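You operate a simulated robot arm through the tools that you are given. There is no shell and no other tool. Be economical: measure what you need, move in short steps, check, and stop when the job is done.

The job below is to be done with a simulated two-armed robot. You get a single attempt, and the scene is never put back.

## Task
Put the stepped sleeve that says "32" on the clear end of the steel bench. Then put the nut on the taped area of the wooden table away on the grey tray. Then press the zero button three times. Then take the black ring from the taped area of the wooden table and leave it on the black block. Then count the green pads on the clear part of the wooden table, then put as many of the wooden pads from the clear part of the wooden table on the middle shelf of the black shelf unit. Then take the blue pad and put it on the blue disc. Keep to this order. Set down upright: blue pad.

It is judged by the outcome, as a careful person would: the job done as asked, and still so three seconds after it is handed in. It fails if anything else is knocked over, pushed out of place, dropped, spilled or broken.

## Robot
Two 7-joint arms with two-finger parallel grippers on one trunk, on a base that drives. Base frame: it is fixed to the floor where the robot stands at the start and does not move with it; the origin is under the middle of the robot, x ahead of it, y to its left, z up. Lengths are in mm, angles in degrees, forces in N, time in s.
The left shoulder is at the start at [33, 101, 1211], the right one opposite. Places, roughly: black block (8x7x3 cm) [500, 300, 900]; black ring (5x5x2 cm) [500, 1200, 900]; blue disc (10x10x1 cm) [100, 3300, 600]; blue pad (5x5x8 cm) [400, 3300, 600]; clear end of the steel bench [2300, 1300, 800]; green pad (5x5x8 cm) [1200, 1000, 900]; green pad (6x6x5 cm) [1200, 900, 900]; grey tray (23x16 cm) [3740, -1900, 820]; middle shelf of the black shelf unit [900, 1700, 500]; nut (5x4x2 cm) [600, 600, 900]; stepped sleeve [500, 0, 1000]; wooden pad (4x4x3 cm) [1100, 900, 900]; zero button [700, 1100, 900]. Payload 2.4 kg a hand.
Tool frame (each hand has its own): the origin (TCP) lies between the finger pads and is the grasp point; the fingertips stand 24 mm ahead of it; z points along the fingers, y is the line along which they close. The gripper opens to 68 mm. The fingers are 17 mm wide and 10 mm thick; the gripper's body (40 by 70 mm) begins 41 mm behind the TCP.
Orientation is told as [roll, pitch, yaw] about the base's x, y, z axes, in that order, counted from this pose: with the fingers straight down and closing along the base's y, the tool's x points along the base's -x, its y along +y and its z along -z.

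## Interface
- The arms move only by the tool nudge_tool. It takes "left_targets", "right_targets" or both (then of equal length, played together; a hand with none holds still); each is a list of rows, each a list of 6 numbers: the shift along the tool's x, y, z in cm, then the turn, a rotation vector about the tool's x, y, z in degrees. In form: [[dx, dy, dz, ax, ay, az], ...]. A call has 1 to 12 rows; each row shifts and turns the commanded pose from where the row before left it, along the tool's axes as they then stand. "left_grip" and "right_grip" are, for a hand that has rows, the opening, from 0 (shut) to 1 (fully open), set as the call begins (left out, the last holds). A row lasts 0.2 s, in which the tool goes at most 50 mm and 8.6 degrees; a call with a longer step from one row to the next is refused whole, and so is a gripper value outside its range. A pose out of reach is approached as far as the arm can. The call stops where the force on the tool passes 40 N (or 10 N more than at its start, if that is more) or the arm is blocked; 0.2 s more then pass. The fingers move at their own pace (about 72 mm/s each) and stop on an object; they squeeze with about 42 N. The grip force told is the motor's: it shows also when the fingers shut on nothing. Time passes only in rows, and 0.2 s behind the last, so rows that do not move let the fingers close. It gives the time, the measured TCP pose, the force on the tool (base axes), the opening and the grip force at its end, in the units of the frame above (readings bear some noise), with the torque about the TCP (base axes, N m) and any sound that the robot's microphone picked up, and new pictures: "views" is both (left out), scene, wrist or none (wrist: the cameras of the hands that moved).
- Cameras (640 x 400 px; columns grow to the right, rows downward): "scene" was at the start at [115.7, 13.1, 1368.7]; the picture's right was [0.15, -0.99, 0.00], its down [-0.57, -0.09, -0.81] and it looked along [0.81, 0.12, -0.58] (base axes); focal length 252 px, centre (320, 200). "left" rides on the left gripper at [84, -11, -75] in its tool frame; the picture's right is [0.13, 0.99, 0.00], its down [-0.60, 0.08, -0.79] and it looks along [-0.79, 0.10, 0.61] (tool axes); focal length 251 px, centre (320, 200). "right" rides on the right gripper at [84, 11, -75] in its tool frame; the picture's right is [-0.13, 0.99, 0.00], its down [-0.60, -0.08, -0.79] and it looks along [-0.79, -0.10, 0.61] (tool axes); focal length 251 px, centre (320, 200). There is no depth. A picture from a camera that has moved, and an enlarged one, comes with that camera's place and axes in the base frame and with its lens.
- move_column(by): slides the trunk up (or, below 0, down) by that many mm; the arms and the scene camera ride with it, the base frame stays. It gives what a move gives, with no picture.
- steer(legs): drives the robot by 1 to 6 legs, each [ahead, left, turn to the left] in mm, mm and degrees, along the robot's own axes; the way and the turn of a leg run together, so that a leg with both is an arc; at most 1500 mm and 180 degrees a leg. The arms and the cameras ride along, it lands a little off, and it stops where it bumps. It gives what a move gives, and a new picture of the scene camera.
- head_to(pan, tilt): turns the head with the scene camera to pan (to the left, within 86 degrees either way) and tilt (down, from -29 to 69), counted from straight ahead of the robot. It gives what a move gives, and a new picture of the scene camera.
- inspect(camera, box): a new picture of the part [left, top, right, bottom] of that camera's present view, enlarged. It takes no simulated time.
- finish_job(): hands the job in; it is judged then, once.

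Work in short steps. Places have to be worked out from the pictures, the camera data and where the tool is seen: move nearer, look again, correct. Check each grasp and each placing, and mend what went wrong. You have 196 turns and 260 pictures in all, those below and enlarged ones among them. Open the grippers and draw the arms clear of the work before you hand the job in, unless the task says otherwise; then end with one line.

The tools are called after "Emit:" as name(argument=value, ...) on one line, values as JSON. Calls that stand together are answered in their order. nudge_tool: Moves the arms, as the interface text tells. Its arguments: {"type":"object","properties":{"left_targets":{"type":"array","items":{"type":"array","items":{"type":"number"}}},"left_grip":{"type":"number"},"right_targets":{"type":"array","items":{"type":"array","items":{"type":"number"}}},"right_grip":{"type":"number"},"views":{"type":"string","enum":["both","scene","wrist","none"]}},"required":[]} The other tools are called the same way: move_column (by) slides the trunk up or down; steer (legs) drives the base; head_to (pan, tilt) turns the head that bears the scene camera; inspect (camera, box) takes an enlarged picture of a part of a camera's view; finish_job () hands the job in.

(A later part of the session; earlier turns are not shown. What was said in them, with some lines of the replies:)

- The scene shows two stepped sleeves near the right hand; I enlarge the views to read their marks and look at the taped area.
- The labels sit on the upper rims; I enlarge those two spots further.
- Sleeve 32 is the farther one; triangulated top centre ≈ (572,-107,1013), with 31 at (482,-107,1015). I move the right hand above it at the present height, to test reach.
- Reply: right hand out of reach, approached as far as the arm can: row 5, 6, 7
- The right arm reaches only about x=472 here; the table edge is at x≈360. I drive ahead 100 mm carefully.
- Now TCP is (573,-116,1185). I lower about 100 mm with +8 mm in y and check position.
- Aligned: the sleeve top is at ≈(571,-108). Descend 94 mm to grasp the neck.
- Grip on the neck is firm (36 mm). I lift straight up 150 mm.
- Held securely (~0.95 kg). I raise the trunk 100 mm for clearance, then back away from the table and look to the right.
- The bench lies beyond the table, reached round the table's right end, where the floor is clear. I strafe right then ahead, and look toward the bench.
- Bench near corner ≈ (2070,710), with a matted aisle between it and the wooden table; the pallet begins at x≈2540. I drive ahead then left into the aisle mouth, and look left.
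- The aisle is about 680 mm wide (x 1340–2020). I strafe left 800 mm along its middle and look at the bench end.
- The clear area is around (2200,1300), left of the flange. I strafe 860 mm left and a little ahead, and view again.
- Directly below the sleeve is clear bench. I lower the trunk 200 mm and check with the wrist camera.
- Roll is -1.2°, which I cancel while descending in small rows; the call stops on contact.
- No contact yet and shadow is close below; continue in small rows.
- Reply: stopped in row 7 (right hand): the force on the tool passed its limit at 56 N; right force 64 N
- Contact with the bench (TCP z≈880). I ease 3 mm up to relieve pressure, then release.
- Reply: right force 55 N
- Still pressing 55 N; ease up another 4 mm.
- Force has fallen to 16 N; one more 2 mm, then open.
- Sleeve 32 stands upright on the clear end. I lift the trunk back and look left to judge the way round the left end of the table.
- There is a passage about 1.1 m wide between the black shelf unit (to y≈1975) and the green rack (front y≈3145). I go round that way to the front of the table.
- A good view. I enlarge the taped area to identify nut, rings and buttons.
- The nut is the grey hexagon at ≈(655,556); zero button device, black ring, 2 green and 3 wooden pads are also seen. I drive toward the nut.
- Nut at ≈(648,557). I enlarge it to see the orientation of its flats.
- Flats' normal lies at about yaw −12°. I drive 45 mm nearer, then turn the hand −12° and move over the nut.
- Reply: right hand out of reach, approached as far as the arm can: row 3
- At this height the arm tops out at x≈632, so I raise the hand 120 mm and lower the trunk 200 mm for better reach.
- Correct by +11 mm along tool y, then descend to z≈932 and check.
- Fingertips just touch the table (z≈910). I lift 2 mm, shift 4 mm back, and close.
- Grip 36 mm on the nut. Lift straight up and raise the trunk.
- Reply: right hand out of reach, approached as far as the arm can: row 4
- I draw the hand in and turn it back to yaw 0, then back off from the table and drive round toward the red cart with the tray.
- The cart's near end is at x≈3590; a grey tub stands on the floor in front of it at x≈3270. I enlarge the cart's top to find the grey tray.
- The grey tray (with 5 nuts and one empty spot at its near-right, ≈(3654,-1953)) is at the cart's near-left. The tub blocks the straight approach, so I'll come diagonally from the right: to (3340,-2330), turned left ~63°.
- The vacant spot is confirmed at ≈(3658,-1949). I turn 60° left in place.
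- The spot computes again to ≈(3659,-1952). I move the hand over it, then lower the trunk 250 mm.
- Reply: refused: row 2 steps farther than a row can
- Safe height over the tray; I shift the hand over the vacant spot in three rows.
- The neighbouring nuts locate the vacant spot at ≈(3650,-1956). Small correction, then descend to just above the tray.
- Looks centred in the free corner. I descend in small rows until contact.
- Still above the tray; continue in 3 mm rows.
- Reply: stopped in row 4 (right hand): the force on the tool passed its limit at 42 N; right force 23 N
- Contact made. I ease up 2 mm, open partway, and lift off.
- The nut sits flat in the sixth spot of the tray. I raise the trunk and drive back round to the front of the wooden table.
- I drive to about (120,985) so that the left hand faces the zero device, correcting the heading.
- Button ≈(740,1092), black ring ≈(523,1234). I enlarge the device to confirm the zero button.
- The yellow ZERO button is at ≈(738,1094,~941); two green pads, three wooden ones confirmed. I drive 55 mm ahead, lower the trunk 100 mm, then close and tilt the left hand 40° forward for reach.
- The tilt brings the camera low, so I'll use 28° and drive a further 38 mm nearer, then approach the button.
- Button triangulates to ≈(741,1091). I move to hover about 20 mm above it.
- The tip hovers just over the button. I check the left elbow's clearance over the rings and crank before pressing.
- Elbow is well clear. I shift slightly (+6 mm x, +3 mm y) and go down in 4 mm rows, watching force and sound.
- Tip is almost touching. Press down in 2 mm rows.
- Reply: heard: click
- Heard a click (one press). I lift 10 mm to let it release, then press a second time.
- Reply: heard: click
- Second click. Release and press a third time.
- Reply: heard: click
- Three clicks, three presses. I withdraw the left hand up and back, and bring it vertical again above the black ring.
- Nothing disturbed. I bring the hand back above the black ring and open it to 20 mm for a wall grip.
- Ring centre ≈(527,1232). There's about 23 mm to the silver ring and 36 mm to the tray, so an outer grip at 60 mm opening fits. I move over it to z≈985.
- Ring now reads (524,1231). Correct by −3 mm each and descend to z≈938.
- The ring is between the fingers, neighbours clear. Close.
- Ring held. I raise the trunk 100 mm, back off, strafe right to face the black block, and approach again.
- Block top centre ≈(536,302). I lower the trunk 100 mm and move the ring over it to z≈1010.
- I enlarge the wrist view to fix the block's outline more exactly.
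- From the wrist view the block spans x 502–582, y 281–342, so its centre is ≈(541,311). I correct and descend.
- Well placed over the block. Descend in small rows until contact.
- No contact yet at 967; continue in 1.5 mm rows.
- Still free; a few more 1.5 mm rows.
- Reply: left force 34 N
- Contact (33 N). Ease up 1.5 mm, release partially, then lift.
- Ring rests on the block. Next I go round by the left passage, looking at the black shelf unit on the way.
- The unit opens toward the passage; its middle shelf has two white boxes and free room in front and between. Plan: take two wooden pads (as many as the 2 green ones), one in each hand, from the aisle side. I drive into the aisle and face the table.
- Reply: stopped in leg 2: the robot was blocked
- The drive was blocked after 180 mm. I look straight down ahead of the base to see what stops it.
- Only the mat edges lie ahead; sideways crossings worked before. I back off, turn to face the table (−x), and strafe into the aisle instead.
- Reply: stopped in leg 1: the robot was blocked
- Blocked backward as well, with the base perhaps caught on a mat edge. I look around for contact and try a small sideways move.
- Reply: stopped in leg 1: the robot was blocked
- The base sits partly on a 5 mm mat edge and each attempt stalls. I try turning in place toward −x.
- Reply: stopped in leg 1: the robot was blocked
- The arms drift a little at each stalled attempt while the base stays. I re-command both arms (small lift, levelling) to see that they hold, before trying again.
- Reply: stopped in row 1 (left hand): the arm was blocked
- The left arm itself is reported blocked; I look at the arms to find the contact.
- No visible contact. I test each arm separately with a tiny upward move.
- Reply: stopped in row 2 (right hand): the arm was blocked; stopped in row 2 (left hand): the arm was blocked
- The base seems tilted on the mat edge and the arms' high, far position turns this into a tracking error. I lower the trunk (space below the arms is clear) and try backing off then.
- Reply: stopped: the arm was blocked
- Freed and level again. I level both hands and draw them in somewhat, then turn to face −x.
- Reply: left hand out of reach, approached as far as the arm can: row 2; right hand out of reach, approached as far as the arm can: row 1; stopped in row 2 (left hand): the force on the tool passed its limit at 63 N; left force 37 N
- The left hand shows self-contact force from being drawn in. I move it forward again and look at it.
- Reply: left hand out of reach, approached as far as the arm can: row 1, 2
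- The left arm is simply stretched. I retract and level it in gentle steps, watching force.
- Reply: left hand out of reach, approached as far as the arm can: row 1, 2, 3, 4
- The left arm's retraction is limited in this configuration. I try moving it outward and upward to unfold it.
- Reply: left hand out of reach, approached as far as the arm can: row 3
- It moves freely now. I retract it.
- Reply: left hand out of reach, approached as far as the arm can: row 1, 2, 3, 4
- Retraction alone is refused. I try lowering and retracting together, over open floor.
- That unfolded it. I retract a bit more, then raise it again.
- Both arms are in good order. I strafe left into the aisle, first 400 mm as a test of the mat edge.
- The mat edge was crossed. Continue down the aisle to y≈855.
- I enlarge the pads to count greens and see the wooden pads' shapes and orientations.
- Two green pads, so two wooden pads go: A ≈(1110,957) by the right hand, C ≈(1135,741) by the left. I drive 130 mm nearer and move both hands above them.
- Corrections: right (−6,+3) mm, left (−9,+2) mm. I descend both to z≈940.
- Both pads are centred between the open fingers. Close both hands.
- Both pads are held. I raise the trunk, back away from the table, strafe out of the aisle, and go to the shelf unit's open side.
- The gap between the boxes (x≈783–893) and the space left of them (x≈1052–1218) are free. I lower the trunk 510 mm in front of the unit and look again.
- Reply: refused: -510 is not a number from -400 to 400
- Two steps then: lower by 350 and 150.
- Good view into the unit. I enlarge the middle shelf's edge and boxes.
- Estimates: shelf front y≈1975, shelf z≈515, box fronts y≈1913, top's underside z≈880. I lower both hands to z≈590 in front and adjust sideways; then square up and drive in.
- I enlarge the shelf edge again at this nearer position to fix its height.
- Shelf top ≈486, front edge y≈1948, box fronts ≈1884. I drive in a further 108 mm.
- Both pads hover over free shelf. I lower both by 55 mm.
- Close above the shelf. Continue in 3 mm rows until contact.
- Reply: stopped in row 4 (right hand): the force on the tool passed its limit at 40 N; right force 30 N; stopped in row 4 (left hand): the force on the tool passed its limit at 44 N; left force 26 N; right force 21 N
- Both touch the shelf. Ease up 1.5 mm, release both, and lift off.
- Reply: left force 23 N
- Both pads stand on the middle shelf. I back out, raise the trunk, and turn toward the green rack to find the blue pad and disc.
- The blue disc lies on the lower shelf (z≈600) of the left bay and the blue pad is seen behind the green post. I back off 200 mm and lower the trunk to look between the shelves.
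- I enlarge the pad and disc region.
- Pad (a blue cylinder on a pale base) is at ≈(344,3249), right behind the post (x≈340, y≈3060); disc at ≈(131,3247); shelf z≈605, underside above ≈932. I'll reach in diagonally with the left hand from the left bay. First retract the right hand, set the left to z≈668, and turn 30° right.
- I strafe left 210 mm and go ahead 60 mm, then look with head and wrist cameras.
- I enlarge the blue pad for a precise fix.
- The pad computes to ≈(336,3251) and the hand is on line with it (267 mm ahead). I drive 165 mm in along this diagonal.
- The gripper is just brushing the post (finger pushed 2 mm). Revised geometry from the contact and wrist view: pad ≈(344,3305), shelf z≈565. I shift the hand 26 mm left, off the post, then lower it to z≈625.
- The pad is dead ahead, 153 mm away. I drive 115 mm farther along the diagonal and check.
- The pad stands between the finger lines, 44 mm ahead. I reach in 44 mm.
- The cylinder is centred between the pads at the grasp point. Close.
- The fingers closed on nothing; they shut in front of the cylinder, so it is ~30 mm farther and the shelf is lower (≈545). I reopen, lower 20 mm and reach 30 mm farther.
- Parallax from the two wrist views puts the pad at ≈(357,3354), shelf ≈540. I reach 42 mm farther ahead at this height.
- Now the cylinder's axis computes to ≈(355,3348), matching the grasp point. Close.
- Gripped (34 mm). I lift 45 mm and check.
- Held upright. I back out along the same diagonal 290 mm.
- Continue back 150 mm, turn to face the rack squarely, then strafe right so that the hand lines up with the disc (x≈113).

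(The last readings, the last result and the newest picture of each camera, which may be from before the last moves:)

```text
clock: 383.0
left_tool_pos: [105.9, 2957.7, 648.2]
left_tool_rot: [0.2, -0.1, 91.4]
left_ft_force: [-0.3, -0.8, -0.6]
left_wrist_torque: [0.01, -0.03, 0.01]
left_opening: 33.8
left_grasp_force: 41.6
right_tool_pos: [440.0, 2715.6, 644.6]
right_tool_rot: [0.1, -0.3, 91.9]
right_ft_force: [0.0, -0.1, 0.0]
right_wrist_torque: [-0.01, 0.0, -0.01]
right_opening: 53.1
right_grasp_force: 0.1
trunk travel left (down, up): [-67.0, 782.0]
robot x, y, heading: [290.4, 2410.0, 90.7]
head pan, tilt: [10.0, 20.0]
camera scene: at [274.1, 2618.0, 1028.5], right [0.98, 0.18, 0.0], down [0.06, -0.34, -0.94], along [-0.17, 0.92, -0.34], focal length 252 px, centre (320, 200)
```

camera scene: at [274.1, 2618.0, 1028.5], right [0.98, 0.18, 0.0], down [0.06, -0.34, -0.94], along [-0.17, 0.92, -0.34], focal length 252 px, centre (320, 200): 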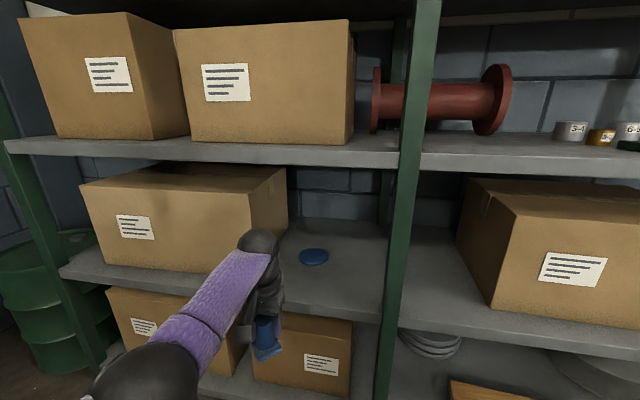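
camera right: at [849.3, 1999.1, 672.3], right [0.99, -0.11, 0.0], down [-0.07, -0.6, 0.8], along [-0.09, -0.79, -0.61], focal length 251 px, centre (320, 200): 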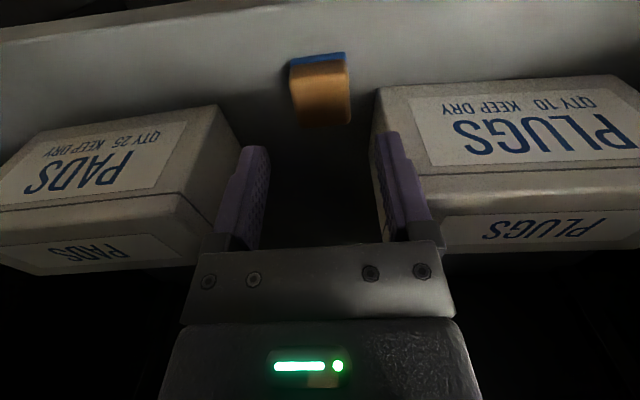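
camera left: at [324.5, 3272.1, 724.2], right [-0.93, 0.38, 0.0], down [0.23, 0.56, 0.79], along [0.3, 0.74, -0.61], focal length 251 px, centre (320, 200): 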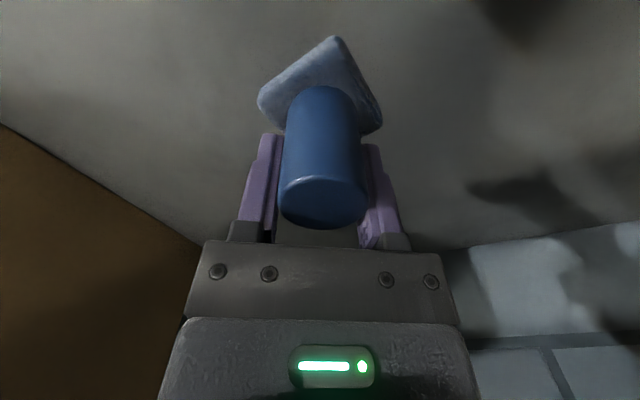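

Disc computes again to ≈(114,3339). Elbow will clear the box. I shift the hand 12 mm right and drive in 300 mm.

Emit:
nudge_tool(left_targets=[[0, -0.6, 0, 0, 0, 0], [0, -0.6, 0, 0, 0, 0]], views="none")

Emit:
steer(legs=[[300, 0, 0]])

Emit:
inspect(camera="left", box=[0, 0, 640, 400])

```text
clock: 383.6
left_tool_pos: [118.0, 2959.9, 648.2]
left_tool_rot: [0.2, 0.0, 91.3]
left_ft_force: [-0.3, -0.9, -0.6]
left_wrist_torque: [0.01, -0.02, 0.02]
left_opening: 34.0
left_grasp_force: 41.7
right_tool_pos: [439.6, 2714.8, 645.6]
right_tool_rot: [0.1, -0.3, 91.8]
right_ft_force: [-0.2, 0.2, -0.8]
right_wrist_torque: [0.01, -0.02, -0.01]
right_opening: 53.2
right_grasp_force: 0.1
trunk travel left (down, up): [-67.0, 782.0]
robot x, y, heading: [286.2, 2414.0, 90.7]
head pan, tilt: [10.0, 20.0]
```

```text
clock: 385.6
left_tool_pos: [110.2, 3265.8, 649.3]
left_tool_rot: [0.2, -0.1, 91.6]
left_ft_force: [0.5, -0.1, -0.4]
left_wrist_torque: [-0.01, -0.01, -0.03]
left_opening: 33.9
left_grasp_force: 41.8
right_tool_pos: [434.5, 3023.9, 645.9]
right_tool_rot: [-0.1, -0.3, 92.2]
right_ft_force: [-0.5, 0.2, -0.2]
right_wrist_torque: [-0.04, 0.02, 0.02]
right_opening: 53.0
right_grasp_force: 0.0
trunk travel left (down, up): [-67.0, 782.0]
robot x, y, heading: [290.4, 2720.3, 91.0]
head pan, tilt: [10.0, 20.0]
camera scene: at [268.6, 2925.7, 1028.6], right [0.98, 0.19, 0.0], down [0.07, -0.34, -0.94], along [-0.18, 0.92, -0.34], focal length 252 px, centre (320, 200)
```

scene: 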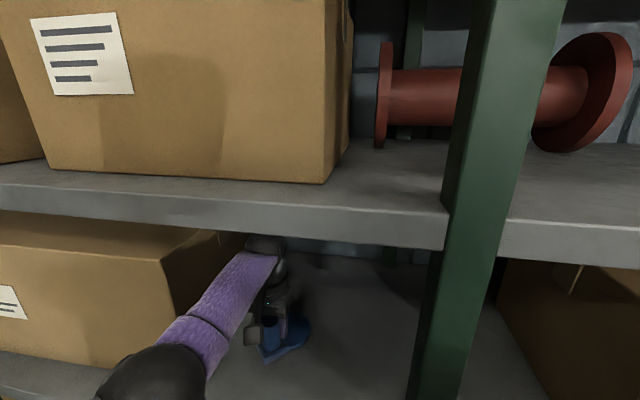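

```text
1.00 times, centred on (320, 200) of left (not enlarged: the box is as wide or as high as the picture)
camera zoom: at [124.5, 3182.1, 724.2], right [-0.99, -0.16, 0.0], down [-0.09, 0.6, 0.79], along [-0.13, 0.78, -0.61], focal length 251 px, centre (320, 200)
```

zoom: 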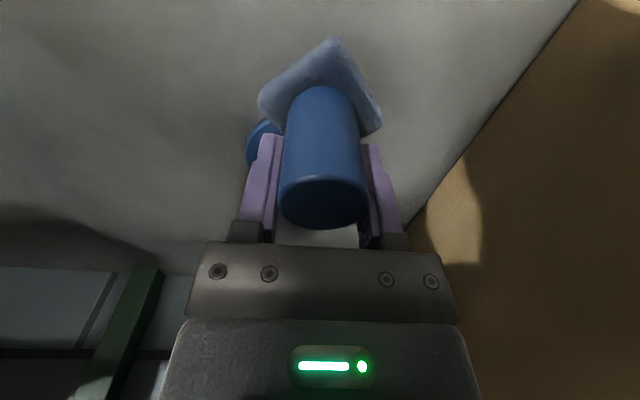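

The disc's right edge shows at x≈164, confirming its centre ≈(114,3339). I drive 70 mm in and nudge 5 mm right.

Emit:
steer(legs=[[70, 0, 0]])

Emit:
nudge_tool(left_targets=[[0, -0.5, 0, 0, 0, 0], [0, 0, 1, 0, 0, 0], [0, 0, 0.8, 0, 0, 0]])

```text
clock: 386.7
left_tool_pos: [109.0, 3336.8, 649.8]
left_tool_rot: [0.3, -0.1, 91.7]
left_ft_force: [-0.2, 0.4, -0.3]
left_wrist_torque: [-0.01, -0.07, -0.01]
left_opening: 34.1
left_grasp_force: 42.1
right_tool_pos: [432.6, 3094.5, 644.6]
right_tool_rot: [0.0, -0.4, 92.2]
right_ft_force: [0.4, -0.5, 0.2]
right_wrist_torque: [0.0, -0.01, -0.02]
right_opening: 53.0
right_grasp_force: 0.0
trunk travel left (down, up): [-67.0, 782.0]
robot x, y, heading: [283.8, 2793.5, 90.9]
head pan, tilt: [10.0, 20.0]
camera scene: at [267.3, 2996.8, 1028.6], right [0.98, 0.19, 0.0], down [0.07, -0.34, -0.94], along [-0.18, 0.92, -0.34], focal length 252 px, centre (320, 200)
```

scene: 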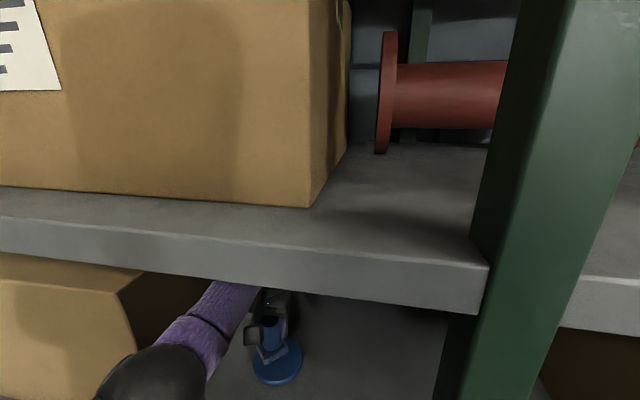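

```text
clock: 387.5
left_tool_pos: [112.8, 3336.2, 630.1]
left_tool_rot: [0.2, 0.0, 91.6]
left_ft_force: [0.3, -0.1, -0.2]
left_wrist_torque: [0.02, -0.01, 0.03]
left_opening: 33.6
left_grasp_force: 42.0
right_tool_pos: [432.3, 3095.4, 646.4]
right_tool_rot: [0.0, -0.3, 92.2]
right_ft_force: [0.2, 1.2, -0.8]
right_wrist_torque: [0.03, 0.02, 0.01]
right_opening: 53.1
right_grasp_force: 0.1
trunk travel left (down, up): [-67.0, 782.0]
robot x, y, heading: [285.8, 2787.9, 90.9]
head pan, tilt: [10.0, 20.0]
camera scene: at [267.3, 2996.9, 1028.6], right [0.98, 0.19, 0.0], down [0.07, -0.34, -0.94], along [-0.18, 0.92, -0.34], focal length 252 px, centre (320, 200)
camera left: at [127.5, 3253.2, 705.9], right [-0.99, -0.16, 0.0], down [-0.09, 0.6, 0.79], along [-0.13, 0.78, -0.61], focal length 251 px, centre (320, 200)
```

scene: 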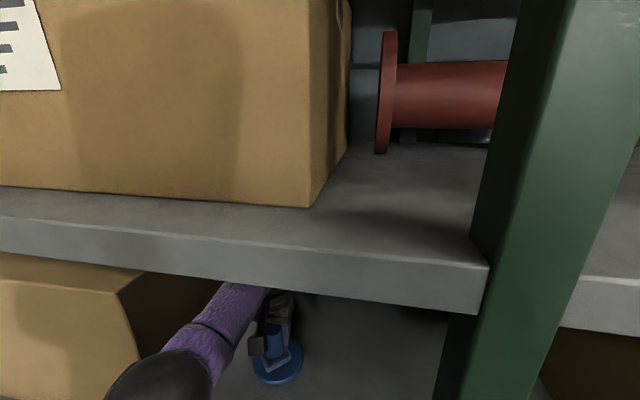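
left: 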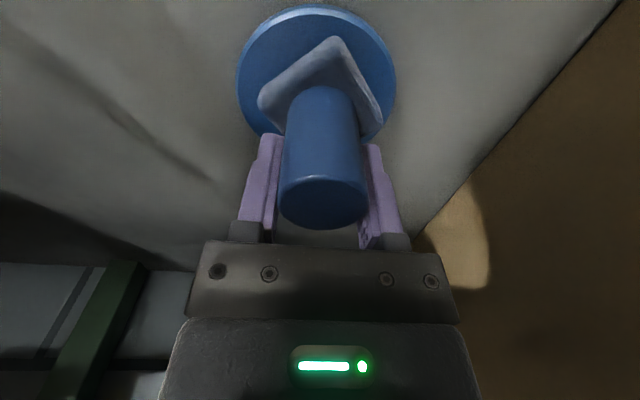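

The disc's centre works out at (116,3341); the pad is within 5 mm. I correct and lower in 2 mm rows.

Emit:
nudge_tool(left_targets=[[-0.4, -0.35, 0, 0, 0, 0], [0, 0, 0.4, 0, 0, 0], [0, 0, 0.3, 0, 0, 0], [0, 0, 0.2, 0, 0, 0], [0, 0, 0.2, 0, 0, 0], [0, 0, 0.2, 0, 0, 0]], views="wrist")

```text
clock: 388.9
left_tool_pos: [117.5, 3341.0, 617.3]
left_tool_rot: [0.2, -0.1, 91.7]
left_ft_force: [0.0, 0.3, -0.8]
left_wrist_torque: [-0.01, -0.03, 0.01]
left_opening: 34.1
left_grasp_force: 42.1
right_tool_pos: [432.4, 3096.0, 644.9]
right_tool_rot: [0.0, -0.3, 92.2]
right_ft_force: [-0.4, 0.2, 0.6]
right_wrist_torque: [-0.02, -0.02, -0.02]
right_opening: 53.1
right_grasp_force: 0.0
trunk travel left (down, up): [-67.0, 782.0]
robot x, y, heading: [283.5, 2792.9, 90.9]
head pan, tilt: [10.0, 20.0]
camera left: at [131.5, 3257.6, 693.0], right [-0.99, -0.16, 0.0], down [-0.09, 0.6, 0.79], along [-0.13, 0.78, -0.61], focal length 251 px, centre (320, 200)
```

left: 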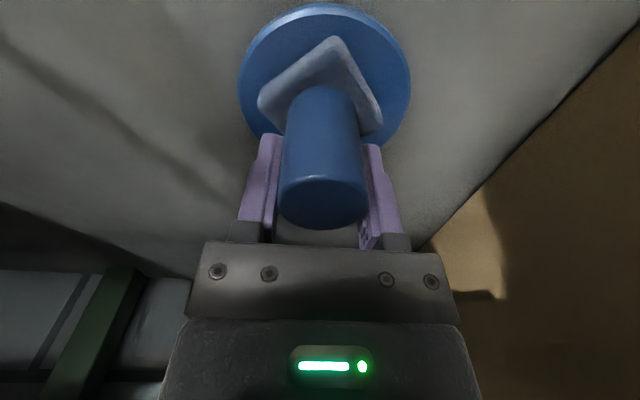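

Well centred on the disc. Continue until contact.

Emit:
nudge_tool(left_targets=[[0, 0, 0.15, 0, 0, 0], [0, 0, 0.15, 0, 0, 0], [0, 0, 0.15, 0, 0, 0], [0, 0, 0.15, 0, 0, 0]], views="none")

```text
clock: 389.9
left_tool_pos: [118.6, 3339.9, 612.8]
left_tool_rot: [0.2, -0.3, 91.6]
left_ft_force: [1.1, 1.3, 13.5]
left_wrist_torque: [-0.21, -0.17, 0.01]
left_opening: 33.8
left_grasp_force: 41.8
right_tool_pos: [433.0, 3095.0, 645.9]
right_tool_rot: [0.0, -0.4, 92.3]
right_ft_force: [0.2, -0.3, -0.4]
right_wrist_torque: [-0.04, -0.01, 0.02]
right_opening: 53.0
right_grasp_force: 0.0
trunk travel left (down, up): [-67.0, 782.0]
robot x, y, heading: [286.2, 2793.0, 90.8]
head pan, tilt: [10.0, 20.0]
```

Contact (13 N). Release, fully open.

Emit:
nudge_tool(left_targets=[[0, 0, -0.1, 0, 0, 0], [0, 0, 0, 0, 0, 0], [0, 0, 0, 0, 0, 0], [0, 0, 0, 0, 0, 0]], left_grip=1, views="wrist")

```text
clock: 390.9
left_tool_pos: [116.7, 3340.3, 613.2]
left_tool_rot: [0.2, -0.1, 91.6]
left_ft_force: [0.8, -0.3, -1.6]
left_wrist_torque: [0.01, 0.0, -0.02]
left_opening: 67.8
left_grasp_force: 0.1
right_tool_pos: [432.3, 3095.1, 646.4]
right_tool_rot: [0.0, -0.3, 92.2]
right_ft_force: [-0.2, 0.8, -0.9]
right_wrist_torque: [0.03, 0.0, 0.01]
right_opening: 52.9
right_grasp_force: 0.0
trunk travel left (down, up): [-67.0, 782.0]
robot x, y, heading: [286.6, 2791.4, 91.0]
head pan, tilt: [10.0, 20.0]
camera left: at [131.4, 3257.0, 688.3], right [-0.99, -0.16, 0.0], down [-0.09, 0.6, 0.79], along [-0.13, 0.78, -0.61], focal length 251 px, centre (320, 200)
```

left: 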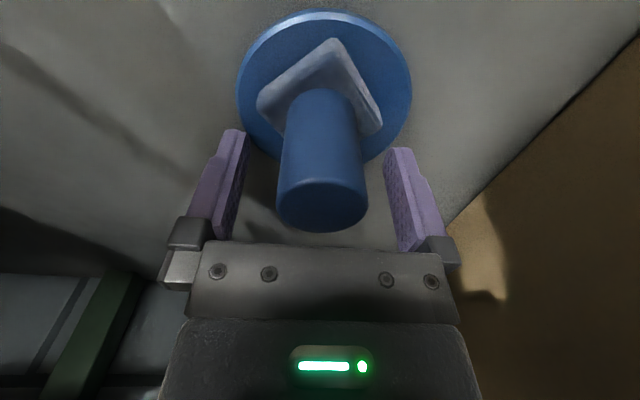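

Released and standing upright on the disc. I withdraw the hand straight back, then back the robot out.

Emit:
nudge_tool(left_targets=[[1.5, 0, 0, 0, 0, 0], [2, 0, 0, 0, 0, 0], [2, 0, 0, 0, 0, 0], [2, 0, 0, 0, 0, 0]], views="wrist")

Emit:
steer(legs=[[-350, 0, 0]])

Emit:
head_to(pan=12, tilt=22)

```text
clock: 391.9
left_tool_pos: [121.6, 3266.0, 612.2]
left_tool_rot: [0.3, -0.1, 91.6]
left_ft_force: [0.2, -0.4, -0.2]
left_wrist_torque: [-0.01, -0.02, -0.05]
left_opening: 67.9
left_grasp_force: 0.2
right_tool_pos: [431.8, 3095.6, 645.3]
right_tool_rot: [0.0, -0.2, 92.1]
right_ft_force: [0.2, -0.2, 1.0]
right_wrist_torque: [0.0, 0.0, -0.02]
right_opening: 53.2
right_grasp_force: 0.1
trunk travel left (down, up): [-67.0, 782.0]
robot x, y, heading: [286.7, 2796.0, 91.0]
head pan, tilt: [10.0, 20.0]
camera left: at [135.5, 3182.7, 688.8], right [-0.99, -0.16, 0.0], down [-0.09, 0.6, 0.79], along [-0.13, 0.78, -0.61], focal length 251 px, centre (320, 200)
```

left: 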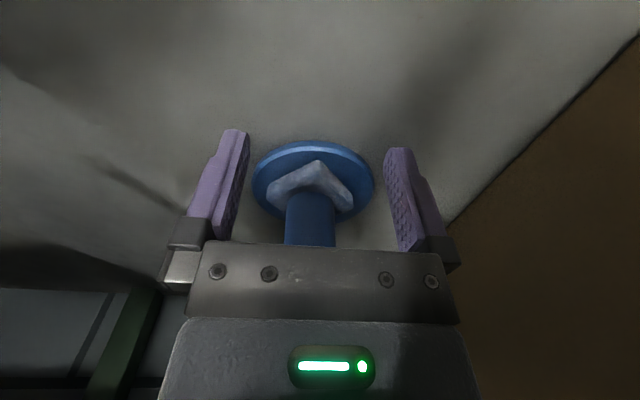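

```text
clock: 394.1
left_tool_pos: [125.8, 2911.0, 612.6]
left_tool_rot: [0.2, 0.0, 91.9]
left_ft_force: [0.6, 0.5, 0.5]
left_wrist_torque: [-0.01, 0.02, -0.01]
left_opening: 68.0
left_grasp_force: 0.1
right_tool_pos: [438.1, 2741.6, 645.6]
right_tool_rot: [-0.1, -0.3, 92.5]
right_ft_force: [0.0, 0.1, 0.6]
right_wrist_torque: [-0.01, 0.02, -0.02]
right_opening: 53.0
right_grasp_force: 0.0
trunk travel left (down, up): [-67.0, 782.0]
robot x, y, heading: [291.4, 2439.0, 91.1]
head pan, tilt: [10.0, 20.0]
camera scene: at [273.2, 2642.7, 1028.6], right [0.98, 0.2, 0.0], down [0.07, -0.34, -0.94], along [-0.18, 0.92, -0.34], focal length 252 px, centre (320, 200)
```

scene: 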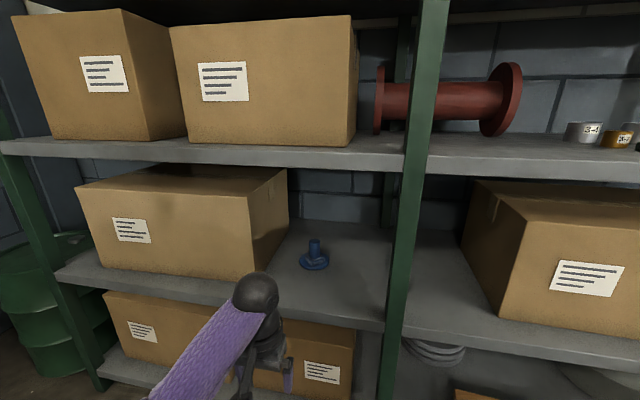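

```text
clock: 394.8
left_tool_pos: [126.5, 2912.0, 613.1]
left_tool_rot: [0.2, -0.1, 91.9]
left_ft_force: [-0.2, -0.5, 0.2]
left_wrist_torque: [0.03, 0.01, 0.0]
left_opening: 67.7
left_grasp_force: 0.1
right_tool_pos: [437.4, 2742.0, 645.5]
right_tool_rot: [0.1, -0.3, 92.5]
right_ft_force: [-0.2, 0.2, -0.4]
right_wrist_torque: [-0.01, 0.02, 0.02]
right_opening: 53.1
right_grasp_force: 0.1
trunk travel left (down, up): [-67.0, 782.0]
robot x, y, heading: [288.9, 2437.2, 91.2]
head pan, tilt: [12.0, 22.0]
camera scene: at [270.2, 2641.7, 1025.3], right [0.97, 0.23, 0.0], down [0.09, -0.36, -0.93], along [-0.21, 0.9, -0.37], focal length 252 px, centre (320, 200)
```

scene: 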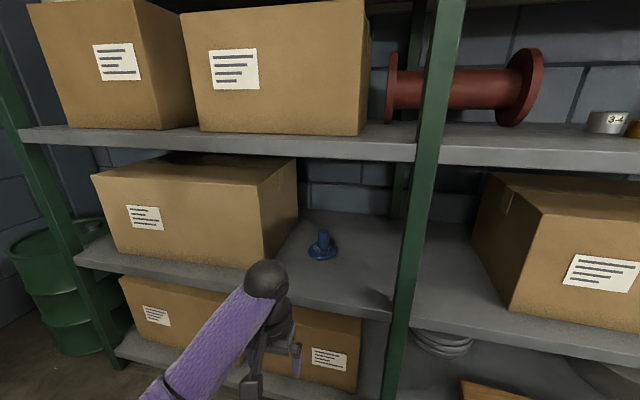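

The blue pad stands upright on the blue disc, arms are clear and grippers open. I hand the job in.

Emit:
finish_job()

```text
The job is handed in.
```

I did all six steps in order and handed the job in; the final pictures show the blue pad upright on the blue disc, but I took no last look round the other stations before handing in.
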